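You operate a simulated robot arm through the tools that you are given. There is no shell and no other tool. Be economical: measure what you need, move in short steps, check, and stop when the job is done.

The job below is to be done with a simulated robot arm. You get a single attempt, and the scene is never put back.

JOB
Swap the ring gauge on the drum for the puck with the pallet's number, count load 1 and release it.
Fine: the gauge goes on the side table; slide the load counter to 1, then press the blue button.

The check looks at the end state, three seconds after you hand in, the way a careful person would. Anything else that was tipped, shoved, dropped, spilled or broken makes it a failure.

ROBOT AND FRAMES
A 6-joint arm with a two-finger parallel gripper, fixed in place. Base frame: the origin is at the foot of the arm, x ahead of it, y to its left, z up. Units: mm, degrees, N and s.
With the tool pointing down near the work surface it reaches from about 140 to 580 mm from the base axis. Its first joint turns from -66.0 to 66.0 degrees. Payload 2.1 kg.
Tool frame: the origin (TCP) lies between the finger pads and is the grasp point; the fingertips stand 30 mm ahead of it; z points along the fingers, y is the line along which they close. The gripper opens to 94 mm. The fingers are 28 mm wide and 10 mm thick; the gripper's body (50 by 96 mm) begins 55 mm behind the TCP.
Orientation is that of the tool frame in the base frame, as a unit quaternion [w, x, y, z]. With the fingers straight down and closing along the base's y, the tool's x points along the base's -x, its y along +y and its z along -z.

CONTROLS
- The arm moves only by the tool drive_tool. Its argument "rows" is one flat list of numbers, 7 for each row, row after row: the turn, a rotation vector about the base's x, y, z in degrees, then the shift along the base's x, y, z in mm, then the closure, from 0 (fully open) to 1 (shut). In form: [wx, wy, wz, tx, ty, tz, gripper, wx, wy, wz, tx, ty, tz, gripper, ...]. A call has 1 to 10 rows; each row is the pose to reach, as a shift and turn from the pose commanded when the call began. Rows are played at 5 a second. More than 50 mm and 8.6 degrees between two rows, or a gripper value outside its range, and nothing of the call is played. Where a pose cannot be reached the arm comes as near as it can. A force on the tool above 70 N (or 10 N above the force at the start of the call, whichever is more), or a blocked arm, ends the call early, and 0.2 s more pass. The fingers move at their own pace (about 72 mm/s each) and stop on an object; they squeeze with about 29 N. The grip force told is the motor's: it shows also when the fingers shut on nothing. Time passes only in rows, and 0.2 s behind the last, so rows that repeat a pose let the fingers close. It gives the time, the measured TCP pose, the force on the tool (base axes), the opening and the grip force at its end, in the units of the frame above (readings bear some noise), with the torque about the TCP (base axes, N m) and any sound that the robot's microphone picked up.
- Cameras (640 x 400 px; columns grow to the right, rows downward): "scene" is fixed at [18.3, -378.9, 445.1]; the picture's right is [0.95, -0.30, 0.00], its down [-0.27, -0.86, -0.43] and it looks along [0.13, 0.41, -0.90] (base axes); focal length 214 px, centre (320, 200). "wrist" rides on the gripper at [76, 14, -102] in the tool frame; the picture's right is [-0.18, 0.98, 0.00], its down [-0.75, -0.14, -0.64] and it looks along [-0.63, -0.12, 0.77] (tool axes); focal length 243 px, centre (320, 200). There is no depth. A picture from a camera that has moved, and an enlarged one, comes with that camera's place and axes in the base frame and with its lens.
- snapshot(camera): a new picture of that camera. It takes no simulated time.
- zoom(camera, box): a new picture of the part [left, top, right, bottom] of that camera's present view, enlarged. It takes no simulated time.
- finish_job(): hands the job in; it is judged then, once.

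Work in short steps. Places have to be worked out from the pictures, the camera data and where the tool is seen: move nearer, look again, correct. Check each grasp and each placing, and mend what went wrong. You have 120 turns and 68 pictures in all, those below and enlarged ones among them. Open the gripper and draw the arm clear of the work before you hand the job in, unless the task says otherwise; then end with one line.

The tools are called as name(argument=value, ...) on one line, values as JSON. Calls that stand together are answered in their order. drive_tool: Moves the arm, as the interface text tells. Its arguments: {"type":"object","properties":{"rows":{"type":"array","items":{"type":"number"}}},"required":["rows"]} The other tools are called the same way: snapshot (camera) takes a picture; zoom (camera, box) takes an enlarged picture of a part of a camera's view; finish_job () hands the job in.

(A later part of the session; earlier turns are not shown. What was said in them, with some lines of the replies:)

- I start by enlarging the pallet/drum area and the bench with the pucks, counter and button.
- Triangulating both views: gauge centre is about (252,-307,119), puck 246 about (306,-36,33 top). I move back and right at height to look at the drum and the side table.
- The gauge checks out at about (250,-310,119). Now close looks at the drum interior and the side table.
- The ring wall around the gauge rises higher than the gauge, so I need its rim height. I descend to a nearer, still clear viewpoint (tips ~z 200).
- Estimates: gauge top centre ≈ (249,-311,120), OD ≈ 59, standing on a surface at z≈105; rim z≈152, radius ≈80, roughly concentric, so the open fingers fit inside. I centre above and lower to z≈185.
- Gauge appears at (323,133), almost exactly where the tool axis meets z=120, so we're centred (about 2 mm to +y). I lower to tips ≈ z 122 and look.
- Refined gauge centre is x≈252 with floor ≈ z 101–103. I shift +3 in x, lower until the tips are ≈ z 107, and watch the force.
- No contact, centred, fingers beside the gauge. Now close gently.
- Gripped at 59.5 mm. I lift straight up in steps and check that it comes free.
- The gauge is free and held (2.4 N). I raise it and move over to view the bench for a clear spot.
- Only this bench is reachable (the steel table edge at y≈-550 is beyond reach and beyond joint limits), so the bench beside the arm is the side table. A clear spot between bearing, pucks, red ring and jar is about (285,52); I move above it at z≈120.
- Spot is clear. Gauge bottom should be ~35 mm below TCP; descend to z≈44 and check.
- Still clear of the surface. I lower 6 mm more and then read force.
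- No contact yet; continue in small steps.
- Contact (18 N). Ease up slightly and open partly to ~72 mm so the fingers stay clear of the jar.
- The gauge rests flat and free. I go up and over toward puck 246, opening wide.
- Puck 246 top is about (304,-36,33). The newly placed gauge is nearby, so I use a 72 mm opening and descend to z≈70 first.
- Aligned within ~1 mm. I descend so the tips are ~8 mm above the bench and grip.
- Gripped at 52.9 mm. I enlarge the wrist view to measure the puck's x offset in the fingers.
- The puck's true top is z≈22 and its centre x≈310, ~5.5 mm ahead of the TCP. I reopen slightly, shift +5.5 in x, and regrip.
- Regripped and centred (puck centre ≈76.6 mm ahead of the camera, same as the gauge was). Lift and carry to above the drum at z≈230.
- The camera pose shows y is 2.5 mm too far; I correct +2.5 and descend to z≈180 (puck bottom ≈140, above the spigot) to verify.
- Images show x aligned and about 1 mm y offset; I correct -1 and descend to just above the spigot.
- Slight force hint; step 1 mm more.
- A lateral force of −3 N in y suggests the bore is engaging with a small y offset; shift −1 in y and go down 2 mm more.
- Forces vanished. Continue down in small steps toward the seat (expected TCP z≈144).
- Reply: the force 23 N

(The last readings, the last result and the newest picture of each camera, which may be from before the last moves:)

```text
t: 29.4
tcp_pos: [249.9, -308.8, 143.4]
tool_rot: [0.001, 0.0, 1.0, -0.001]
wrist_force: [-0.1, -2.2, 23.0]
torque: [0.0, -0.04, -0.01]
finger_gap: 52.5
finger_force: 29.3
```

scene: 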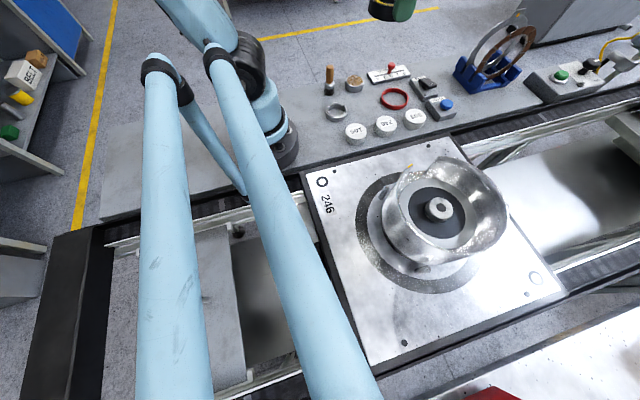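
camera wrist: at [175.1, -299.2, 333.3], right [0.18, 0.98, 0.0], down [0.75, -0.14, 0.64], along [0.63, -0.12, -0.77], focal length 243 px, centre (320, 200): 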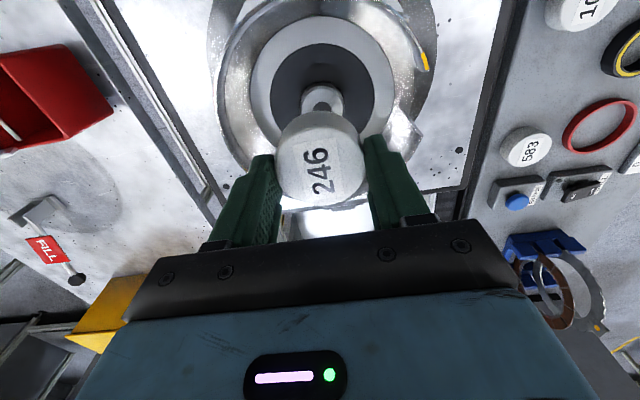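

Firm seat contact at z≈143.5, as predicted. Ease off and release, then lift partway and check.

drive_tool(rows=[0, 0, 0, 0, 0, 0.5, 1, 0, 0, 0, 0, 0, 0.5, 0.4, 0, 0, 0, 0, 0, 0.5, 0.3, 0, 0, 0, 0, 0, 0.5, 0.15, 0, 0, 0, 0, 0, 0.5, 0.15, 0, 0, 0, 0, 0, 20, 0.15, 0, 0, 0, 0, 0, 60, 0.15, 0, 0, 0, 0, 0, 90, 0.15])

zoom(camera="scene", box=[360, 120, 540, 300])

zoom(camera="wrist", box=[180, 20, 460, 220])

```text
t: 31.2
tcp_pos: [250.6, -306.6, 233.8]
tool_rot: [-0.001, 0.0, 1.0, 0.0]
wrist_force: [-0.8, 0.2, -0.8]
torque: [0.03, -0.01, 0.02]
finger_gap: 79.9
finger_force: 0.1
```

```text
2.22 times, centred on (450, 210) of scene
camera zoom: at [18.3, -378.9, 445.1], right [0.95, -0.3, 0.0], down [-0.27, -0.86, -0.43], along [0.13, 0.41, -0.9], focal length 477 px, centre (31, 178)
```

zoom: 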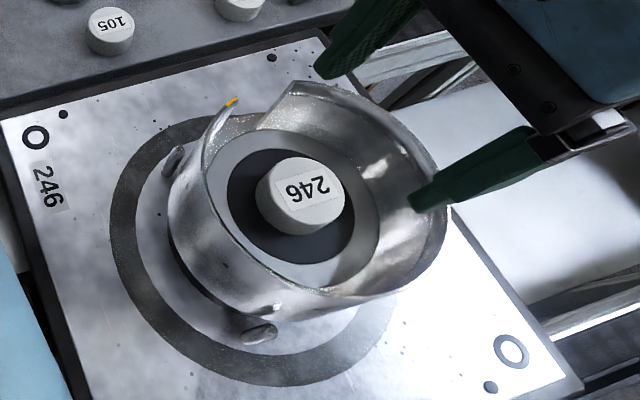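

```text
2.00 times, centred on (320, 120) of wrist
camera zoom: at [175.3, -294.1, 337.1], right [0.18, 0.98, 0.0], down [0.75, -0.14, 0.64], along [0.63, -0.12, -0.77], focal length 485 px, centre (320, 360)
```

zoom: 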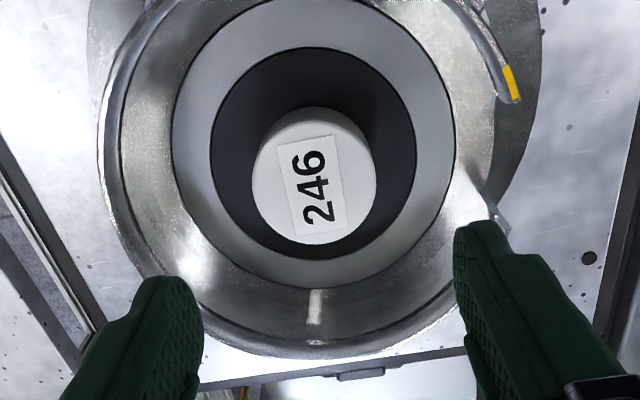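

Puck is seated and centred. Now travel to the load counter for a close look.

drive_tool(rows=[0, 0, 0, 0, 10, 35, 0.15, 0, 0, 0, 10, 55, 35, 0.15, 0, 0, 0, 20, 100, 35, 0.3, 0, 0, 0, 30, 145, 35, 0.5, 0, 0, 0, 40, 190, 35, 0.6, 0, 0, 0, 50, 235, 25, 0.6, 0, 0, 0, 60, 280, 10, 0.6, 0, 0, 0, 70, 325, -10, 0.6, 0, 0, 0, 75, 370, -25, 0.6, 0, 0, 0, 80, 407, -34, 0.6])

snapshot(camera="wrist")

zoom(camera="scene", box=[360, 50, 470, 120])

```text
refused: row 8 steps farther than a row can; nothing moved
```

```text
24 pictures are left
camera wrist: at [175.3, -294.1, 337.1], right [0.18, 0.98, 0.0], down [0.75, -0.14, 0.64], along [0.63, -0.12, -0.77], focal length 243 px, centre (320, 200)
```

wrist: 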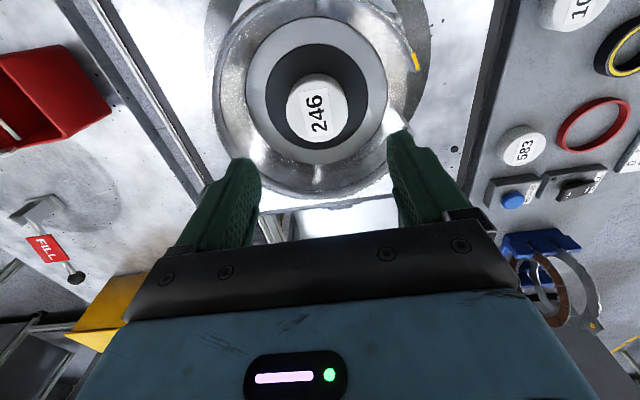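

```text
5.71 times, centred on (415, 85) of scene
camera zoom: at [18.3, -378.9, 445.1], right [0.95, -0.3, 0.0], down [-0.27, -0.86, -0.43], along [0.13, 0.41, -0.9], focal length 1226 px, centre (-223, 857)
```

zoom: 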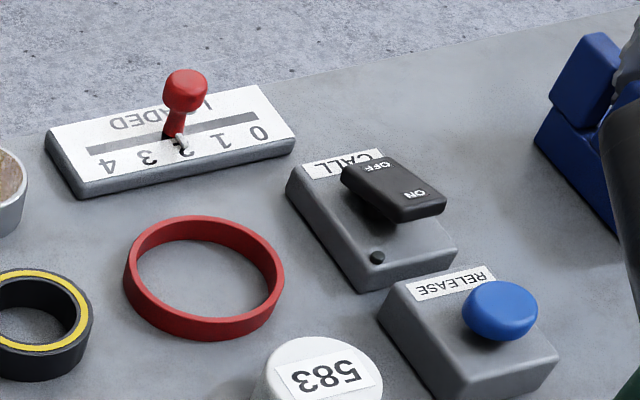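

A row exceeded 50 mm; nothing moved. I resend with smaller steps.

drive_tool(rows=[0, 0, 0, 0, 10, 35, 0.15, 0, 0, 0, 9, 53, 35, 0.15, 0, 0, 0, 18, 97, 35, 0.3, 0, 0, 0, 27, 141, 35, 0.5, 0, 0, 0, 36, 185, 35, 0.6, 0, 0, 0, 45, 229, 25, 0.6, 0, 0, 0, 54, 273, 12, 0.6, 0, 0, 0, 63, 317, -3, 0.6, 0, 0, 0, 72, 361, -18, 0.6, 0, 0, 0, 80, 405, -32, 0.6])

snapshot(camera="wrist")

```text
t: 33.4
tcp_pos: [330.8, 97.2, 203.1]
tool_rot: [-0.001, 0.0, 1.0, 0.0]
wrist_force: [-0.3, -0.2, 1.0]
torque: [-0.03, 0.01, 0.0]
finger_gap: 37.8
finger_force: 0.1
```

```text
22 pictures are left
camera wrist: at [254.6, 109.9, 305.1], right [0.19, 0.98, 0.0], down [0.75, -0.14, 0.64], along [0.63, -0.12, -0.77], focal length 243 px, centre (320, 200)
```

wrist: 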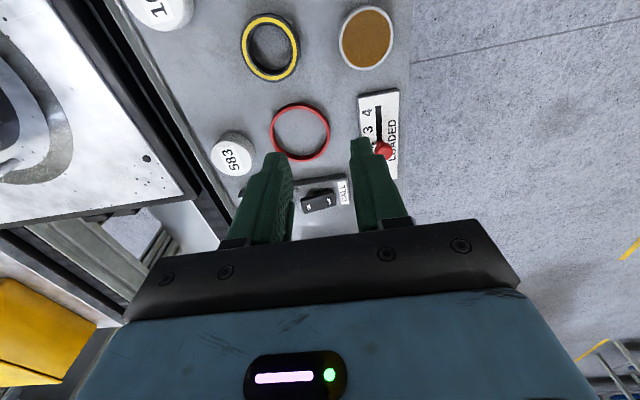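

Triangulated knob head ≈ (407,157,47), slot along x with ~22 mm per number (0 toward +x). I move above the knob with fingers ~45 mm open.

drive_tool(rows=[0, 0, 0, 30, 24, 0, 0.52, 0, 0, 0, 60, 48, -5, 0.52, 0, 0, 0, 76, 60, -40, 0.52, 0, 0, 0, 76, 60, -83, 0.52])

snapshot(camera="wrist")

zoom(camera="scene", box=[360, 40, 440, 100])

```text
t: 34.4
tcp_pos: [407.4, 155.1, 119.9]
tool_rot: [0.0, 0.0, 1.0, 0.0]
wrist_force: [-0.9, 0.4, 0.7]
torque: [0.01, 0.03, -0.03]
finger_gap: 45.0
finger_force: 0.1
```

```text
21 pictures are left
camera wrist: at [332.1, 167.7, 222.7], right [0.18, 0.98, 0.0], down [0.75, -0.14, 0.64], along [0.63, -0.12, -0.77], focal length 243 px, centre (320, 200)
```

wrist: 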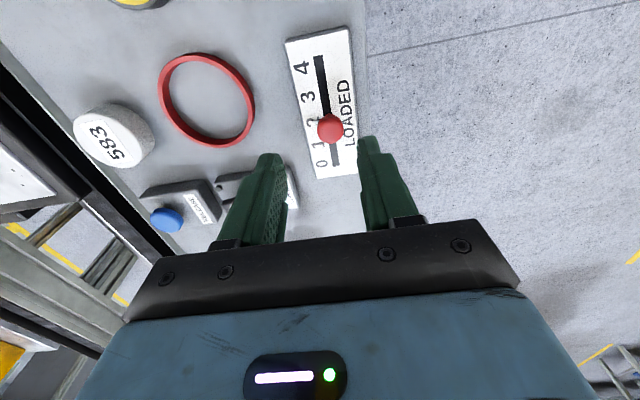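

```text
6.67 times, centred on (400, 70) of scene
camera zoom: at [18.3, -378.9, 445.1], right [0.95, -0.3, 0.0], down [-0.27, -0.86, -0.43], along [0.13, 0.41, -0.9], focal length 1430 px, centre (-213, 1067)
```

zoom: 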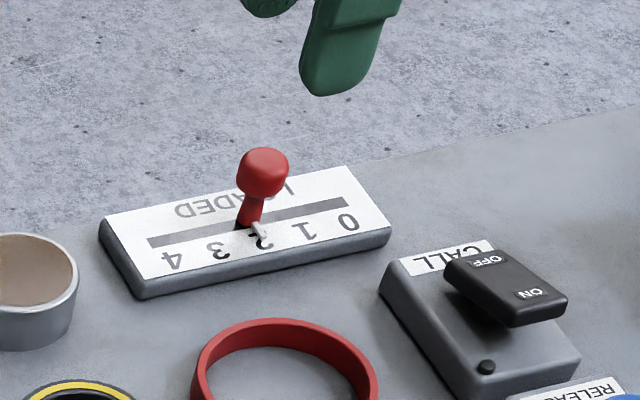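

Knob refined to ≈ (409,159,47); number spacing ≈21 mm, "1" at x≈434. I descend around the knob head (tips z≈34).

drive_tool(rows=[0, 0, 0, 2, 4, -30, 0.52, 0, 0, 0, 2, 4, -56, 0.52, 0, 0, 0, 2, 4, -56, 0.52])

snapshot(camera="wrist")

zoom(camera="scene", box=[360, 40, 440, 100])

```text
t: 35.2
tcp_pos: [409.2, 159.9, 63.8]
tool_rot: [-0.001, 0.0, 1.0, 0.0]
wrist_force: [0.8, -0.8, 0.9]
torque: [-0.02, 0.0, -0.02]
finger_gap: 45.1
finger_force: 0.1
```

```text
19 pictures are left
camera wrist: at [333.5, 172.5, 166.3], right [0.18, 0.98, 0.0], down [0.75, -0.14, 0.64], along [0.63, -0.12, -0.77], focal length 243 px, centre (320, 200)
```

wrist: 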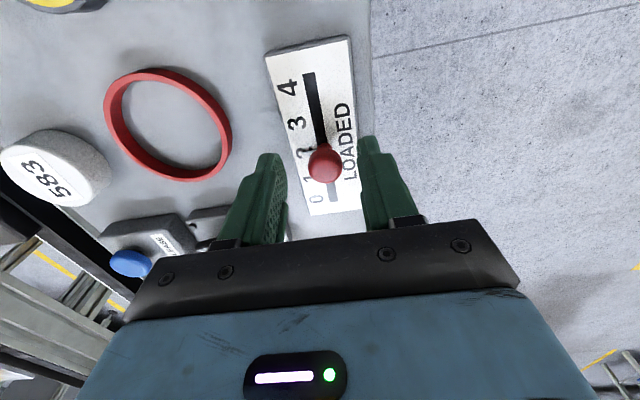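

```text
6.67 times, centred on (400, 70) of scene
camera zoom: at [18.3, -378.9, 445.1], right [0.95, -0.3, 0.0], down [-0.27, -0.86, -0.43], along [0.13, 0.41, -0.9], focal length 1430 px, centre (-213, 1067)
```

zoom: 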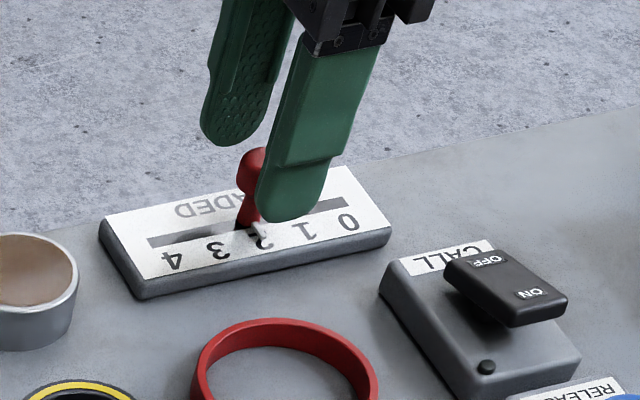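

Knob is centred between the fingers in y, ~4 mm nearer in x. Shift −4 mm and close.

drive_tool(rows=[0, 0, 0, -4, 1, 0, 0.52, 0, 0, 0, -4, 1, 0, 0.65, 0, 0, 0, -4, 1, 0, 0.8, 0, 0, 0, -4, 1, 0, 1, 0, 0, 0, -4, 1, 0, 1])

zoom(camera="wrist", box=[230, 40, 430, 240])

```text
t: 36.4
tcp_pos: [405.5, 162.1, 63.9]
tool_rot: [0.0, 0.0, 1.0, 0.0]
wrist_force: [0.3, 8.6, -6.3]
torque: [0.25, -0.05, 0.06]
finger_gap: 19.4
finger_force: 44.7
```

```text
2.00 times, centred on (330, 140) of wrist
camera zoom: at [329.5, 174.4, 166.3], right [0.18, 0.98, 0.0], down [0.75, -0.14, 0.64], along [0.63, -0.12, -0.77], focal length 485 px, centre (300, 320)
```

zoom: 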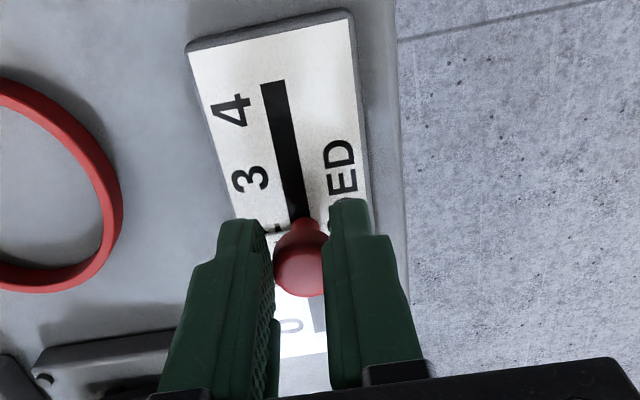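

Gripped the knob (19 mm) with a lateral load of 8.6 N; I relieve it with +1 mm y, then begin sliding +x by 11 mm.

drive_tool(rows=[0, 0, 0, 0, 1, 0, 1, 0, 0, 0, 3, 1, 0, 1, 0, 0, 0, 7, 1, 0, 1, 0, 0, 0, 11, 1, 0, 1])

zoom(camera="wrist", box=[230, 40, 430, 240])

```text
t: 37.4
tcp_pos: [416.3, 161.2, 64.4]
tool_rot: [0.0, 0.0, 1.0, -0.001]
wrist_force: [-0.4, 2.9, 22.2]
torque: [0.09, 0.17, -0.04]
finger_gap: 19.3
finger_force: 45.0
```

```text
2.00 times, centred on (330, 140) of wrist
camera zoom: at [340.0, 174.7, 166.3], right [0.18, 0.98, 0.0], down [0.75, -0.14, 0.64], along [0.63, -0.12, -0.77], focal length 485 px, centre (300, 320)
```

zoom: 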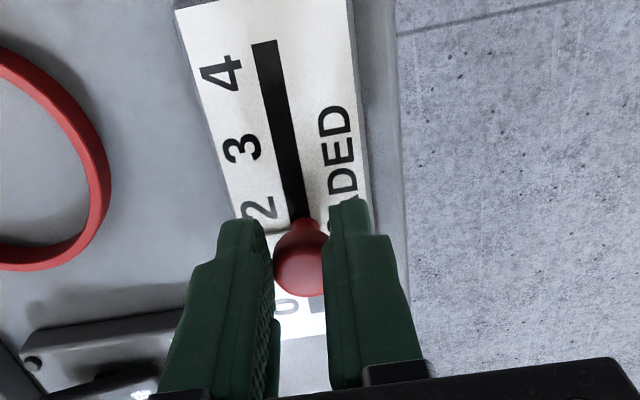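

The knob slides (now between 2 and 1). There's 22 N upward, so I ease z up 1 mm and slide the remaining ~10 mm.

drive_tool(rows=[0, 0, 0, 0, 0.3, 0.8, 1, 0, 0, 0, 4, 0.3, 0.8, 1, 0, 0, 0, 8, 0.3, 0.8, 1, 0, 0, 0, 10.5, 0.3, 0.8, 1])

zoom(camera="wrist", box=[230, 40, 430, 240])

zoom(camera="scene", box=[360, 40, 440, 100])

```text
t: 38.4
tcp_pos: [426.4, 161.8, 62.8]
tool_rot: [0.001, 0.0, 1.0, 0.0]
wrist_force: [1.2, 0.7, 23.3]
torque: [0.06, -0.13, -0.01]
finger_gap: 19.5
finger_force: 45.0
```

```text
2.00 times, centred on (330, 140) of wrist
camera zoom: at [350.6, 174.8, 166.2], right [0.18, 0.98, 0.0], down [0.75, -0.14, 0.64], along [0.63, -0.12, -0.77], focal length 485 px, centre (300, 320)
```

zoom: 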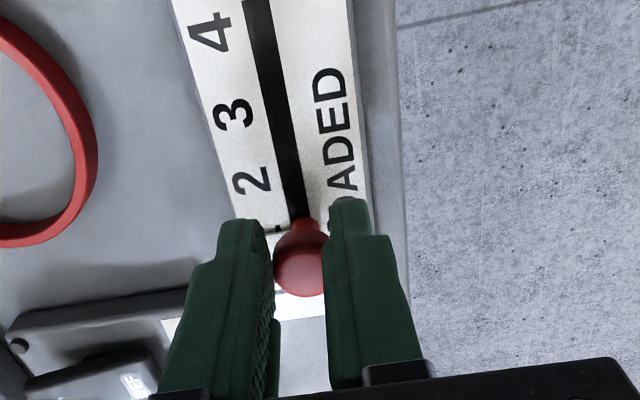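

```text
6.67 times, centred on (400, 70) of scene
camera zoom: at [18.2, -378.9, 445.1], right [0.95, -0.3, 0.0], down [-0.27, -0.86, -0.43], along [0.13, 0.41, -0.9], focal length 1430 px, centre (-213, 1067)
```

zoom: 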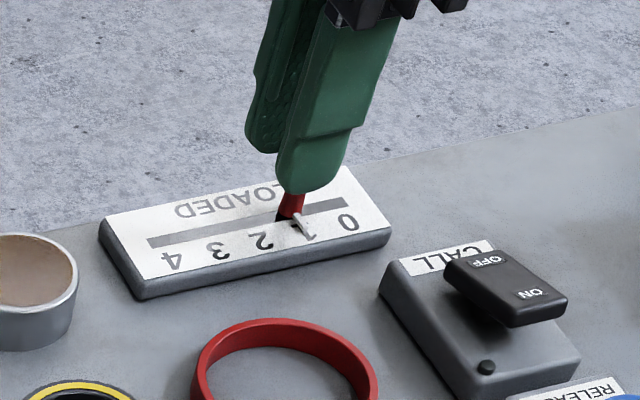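

The pointer is now on "1". I release, rise, and verify.

drive_tool(rows=[0, 0, 0, 0, 0, 0, 0.7, 0, 0, 0, 0, 0, 0, 0.55, 0, 0, 0, 0, 0, 0, 0.52, 0, 0, 0, 0, 0, 30, 0.52, 0, 0, 0, 0, 0, 75, 0.6, 0, 0, 0, 0, 0, 110, 0.8])

zoom(camera="scene", box=[360, 60, 420, 90])

snapshot(camera="wrist")

```text
t: 39.8
tcp_pos: [425.4, 163.4, 173.0]
tool_rot: [0.0, 0.0, 1.0, 0.0]
wrist_force: [-0.8, -0.7, -0.2]
torque: [0.02, -0.02, -0.01]
finger_gap: 18.7
finger_force: 0.1
```

```text
10.67 times, centred on (390, 75) of scene
camera zoom: at [18.3, -378.9, 445.1], right [0.95, -0.3, 0.0], down [-0.27, -0.86, -0.43], along [0.13, 0.41, -0.9], focal length 2288 px, centre (-427, 1533)
```

zoom: 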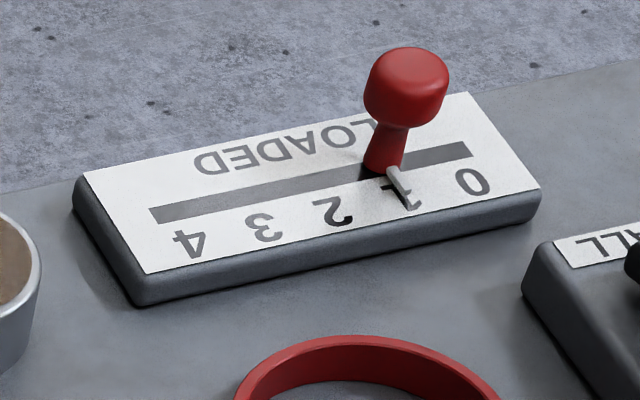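

```text
12 pictures are left
camera wrist: at [349.4, 176.4, 275.9], right [0.18, 0.98, 0.0], down [0.75, -0.14, 0.64], along [0.63, -0.12, -0.77], focal length 243 px, centre (320, 200)
```

wrist: 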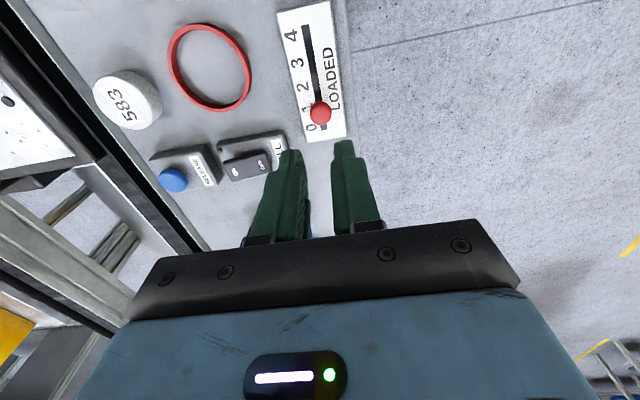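

The pointer sits on "1". The blue button triangulates to about (478,-22,43). With fingers closed I move above it.

drive_tool(rows=[0, 0, 0, 12, -43, 0, 1, 0, 0, 0, 25, -88, 0, 1, 0, 0, 0, 38, -133, 0, 1, 0, 0, 0, 52, -176, 0, 1, 0, 0, 0, 52, -184, -30, 1, 0, 0, 0, 52, -184, -63, 1])

snapshot(camera="wrist")

zoom(camera="scene", box=[410, 70, 490, 130])

```text
t: 41.2
tcp_pos: [478.7, -22.3, 110.6]
tool_rot: [0.0, 0.0, 1.0, 0.0]
wrist_force: [-0.1, 0.5, 0.0]
torque: [-0.01, -0.04, -0.01]
finger_gap: 0.0
finger_force: 28.9
```

```text
11 pictures are left
camera wrist: at [402.5, -9.6, 213.0], right [0.18, 0.98, 0.0], down [0.75, -0.14, 0.64], along [0.63, -0.12, -0.77], focal length 243 px, centre (320, 200)
```

wrist: 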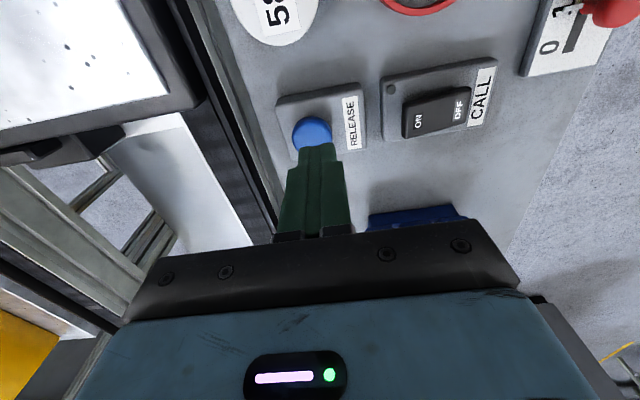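

```text
6.67 times, centred on (450, 100) of scene
camera zoom: at [18.3, -378.9, 445.1], right [0.95, -0.3, 0.0], down [-0.27, -0.86, -0.43], along [0.13, 0.41, -0.9], focal length 1430 px, centre (-547, 867)
```

zoom: 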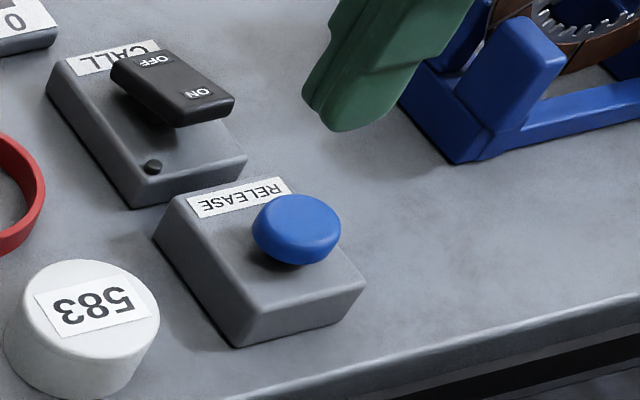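

The button is ~7 mm further in −y. I correct and descend until the tips are ≈ z 52.

drive_tool(rows=[0, 0, 0, 0, -7, 0, 1, 0, 0, 0, 0, -7, -15, 1, 0, 0, 0, 0, -7, -28, 1, 0, 0, 0, 0, -7, -28, 1])

zoom(camera="wrist", box=[240, 80, 400, 220])

zoom(camera="scene", box=[410, 70, 490, 130])

```text
t: 42.2
tcp_pos: [477.8, -28.3, 81.5]
tool_rot: [0.001, 0.0, 1.0, 0.0]
wrist_force: [-0.8, -0.2, -0.3]
torque: [-0.02, -0.02, -0.02]
finger_gap: 0.0
finger_force: 29.0
```

```text
2.86 times, centred on (320, 150) of wrist
camera zoom: at [402.7, -15.7, 184.7], right [0.18, 0.98, 0.0], down [0.75, -0.14, 0.64], along [0.63, -0.12, -0.77], focal length 693 px, centre (320, 343)
```

zoom: 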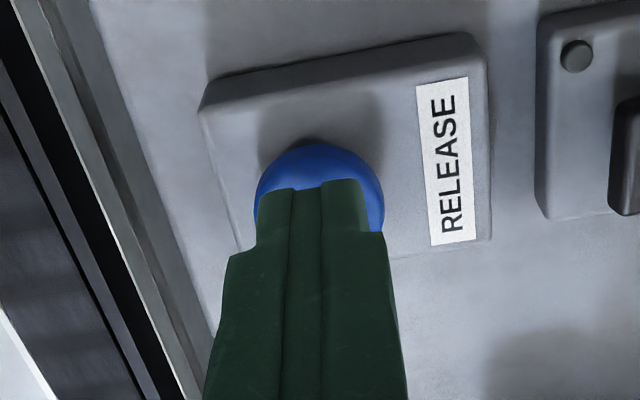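

```text
6.67 times, centred on (450, 100) of scene
camera zoom: at [18.3, -378.9, 445.1], right [0.95, -0.3, 0.0], down [-0.27, -0.86, -0.43], along [0.13, 0.41, -0.9], focal length 1430 px, centre (-547, 867)
```

zoom: 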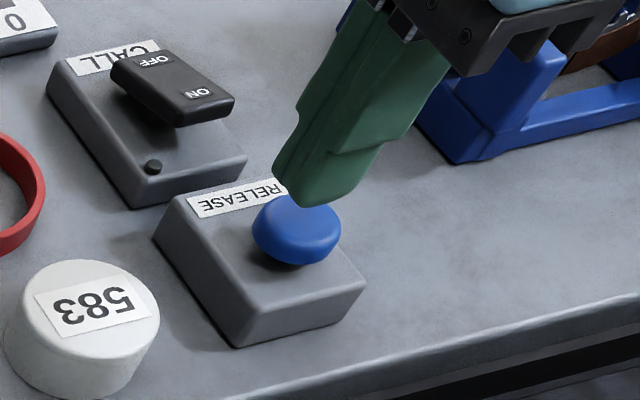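

Aligned over the button. I press down gradually, watching force.

drive_tool(rows=[0, 0, 0, 0.5, 0, -3, 1, 0, 0, 0, 0.5, 0, -6, 1])

```text
t: 42.8
tcp_pos: [480.0, -28.7, 74.6]
tool_rot: [0.0, -0.001, 1.0, -0.001]
wrist_force: [0.6, 0.0, -0.6]
torque: [-0.01, 0.0, -0.02]
finger_gap: 0.2
finger_force: 28.8
```

drive_tool(rows=[0, 0, 0, 0, 0, -2, 1, 0, 0, 0, 0, 0, -4, 1])

```text
t: 43.4
tcp_pos: [478.7, -27.8, 72.5]
tool_rot: [-0.001, 0.0, 1.0, 0.0]
wrist_force: [0.2, -0.5, -0.5]
torque: [0.01, 0.0, 0.0]
finger_gap: 0.0
finger_force: 28.7
```

drive_tool(rows=[0, 0, 0, 0, 0, -2, 1, 0, 0, 0, 0, 0, -4, 1])

zoom(camera="scene", box=[410, 70, 490, 130])

```text
t: 44.0
tcp_pos: [479.8, -29.3, 68.4]
tool_rot: [-0.001, 0.0, 1.0, 0.0]
wrist_force: [0.0, 0.7, 1.4]
torque: [0.0, 0.0, 0.01]
finger_gap: 0.1
finger_force: 29.0
```

```text
6.67 times, centred on (450, 100) of scene
camera zoom: at [18.3, -378.9, 445.1], right [0.95, -0.3, 0.0], down [-0.27, -0.86, -0.43], along [0.13, 0.41, -0.9], focal length 1430 px, centre (-547, 867)
```

zoom: 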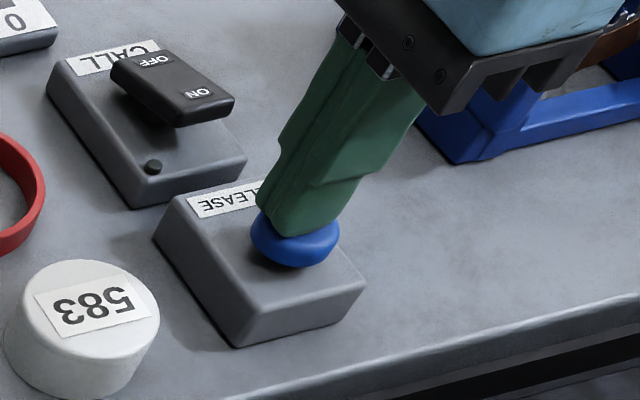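

Tips are at the button. Press a few mm further.

drive_tool(rows=[0, 0, 0, 0, 0, -1, 1, 0, 0, 0, 0, 0, -2, 1, 0, 0, 0, 0, 0, -3, 1])

```text
t: 44.8
tcp_pos: [479.1, -29.1, 65.6]
tool_rot: [0.001, 0.0, 1.0, 0.0]
wrist_force: [0.8, 0.4, 1.8]
torque: [0.01, -0.02, 0.0]
finger_gap: 0.0
finger_force: 29.0
```

drive_tool(rows=[0, 0, 0, 0, 0, -1, 1, 0, 0, 0, 0, 0, -2, 1, 0, 0, 0, 0, 0, -3, 1])

zoom(camera="scene", box=[410, 70, 490, 130])

```text
t: 45.6
tcp_pos: [478.3, -28.4, 61.8]
tool_rot: [0.0, 0.001, 1.0, 0.0]
wrist_force: [-1.8, 0.6, 10.7]
torque: [0.06, 0.01, -0.09]
finger_gap: 0.0
finger_force: 29.0
heard: click
```

```text
6.67 times, centred on (450, 100) of scene
camera zoom: at [18.2, -378.9, 445.1], right [0.95, -0.3, 0.0], down [-0.27, -0.86, -0.43], along [0.13, 0.41, -0.9], focal length 1430 px, centre (-547, 867)
```

zoom: 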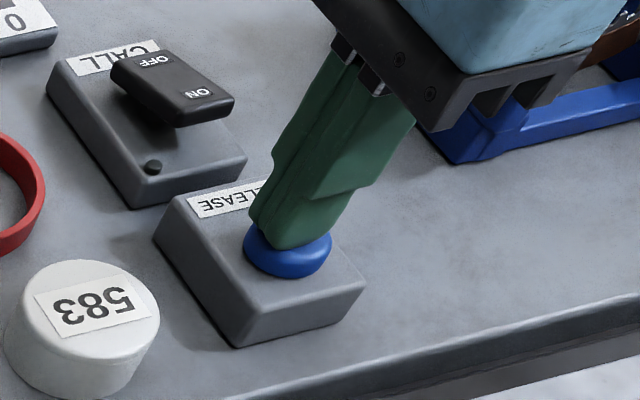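

A click was heard and the pallet has started to move. I rise and draw the arm clear, opening the gripper.

drive_tool(rows=[0, 0, 0, 0, 0, 10, 1, 0, 0, 0, 0, 0, 50, 1, 0, 0, 0, 0, 0, 95, 1, 0, 0, 0, 0, 20, 140, 0.5, 0, 0, 0, -30, 50, 165, 0, 0, 0, 0, -65, 80, 185, 0, 0, 0, 0, -100, 110, 205, 0, 0, 0, 0, -100, 110, 205, 0])

snapshot(camera="scene")

```text
refused: row 6 steps farther than a row can; nothing moved
```

```text
5 pictures are left
```

scene: 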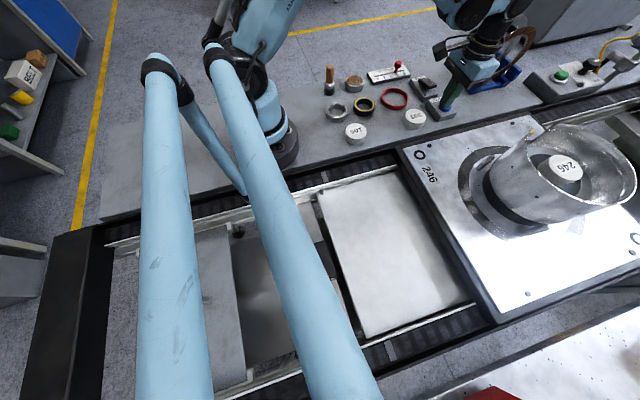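

The pallet moves away along +x. I resend the retreat with smaller steps.

drive_tool(rows=[0, 0, 0, 0, 0, 10, 1, 0, 0, 0, 0, 0, 45, 1, 0, 0, 0, 0, 0, 85, 1, 0, 0, 0, 0, 15, 120, 0.5, 0, 0, 0, -25, 40, 140, 0, 0, 0, 0, -50, 65, 160, 0, 0, 0, 0, -75, 90, 180, 0, 0, 0, 0, -100, 110, 200, 0, 0, 0, 0, -100, 110, 200, 0])

snapshot(camera="scene")

```text
t: 47.6
tcp_pos: [379.7, 80.4, 260.8]
tool_rot: [0.0, 0.0, 1.0, 0.0]
wrist_force: [1.2, 0.2, 0.0]
torque: [0.02, -0.04, 0.0]
finger_gap: 94.0
finger_force: 0.0
```

```text
4 pictures are left
```

scene: 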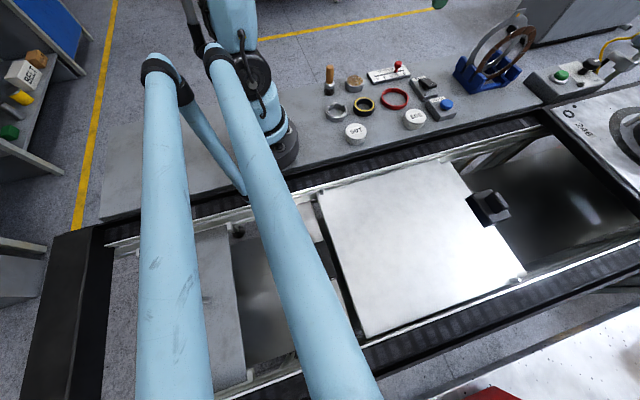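

The pallet carries puck 246 away, the gauge rests on the bench, the counter is at 1, and the arm is clear. I hand in.

finish_job()

```text
The job is handed in.
```

The ring gauge is off the drum and on the bench beside the arm, which I took as the side table because the steel table is out of reach. Puck 246 is seated in its place, the load counter is at 1, and pressing the blue button released the pallet, which was moving off down the conveyor when I handed in.
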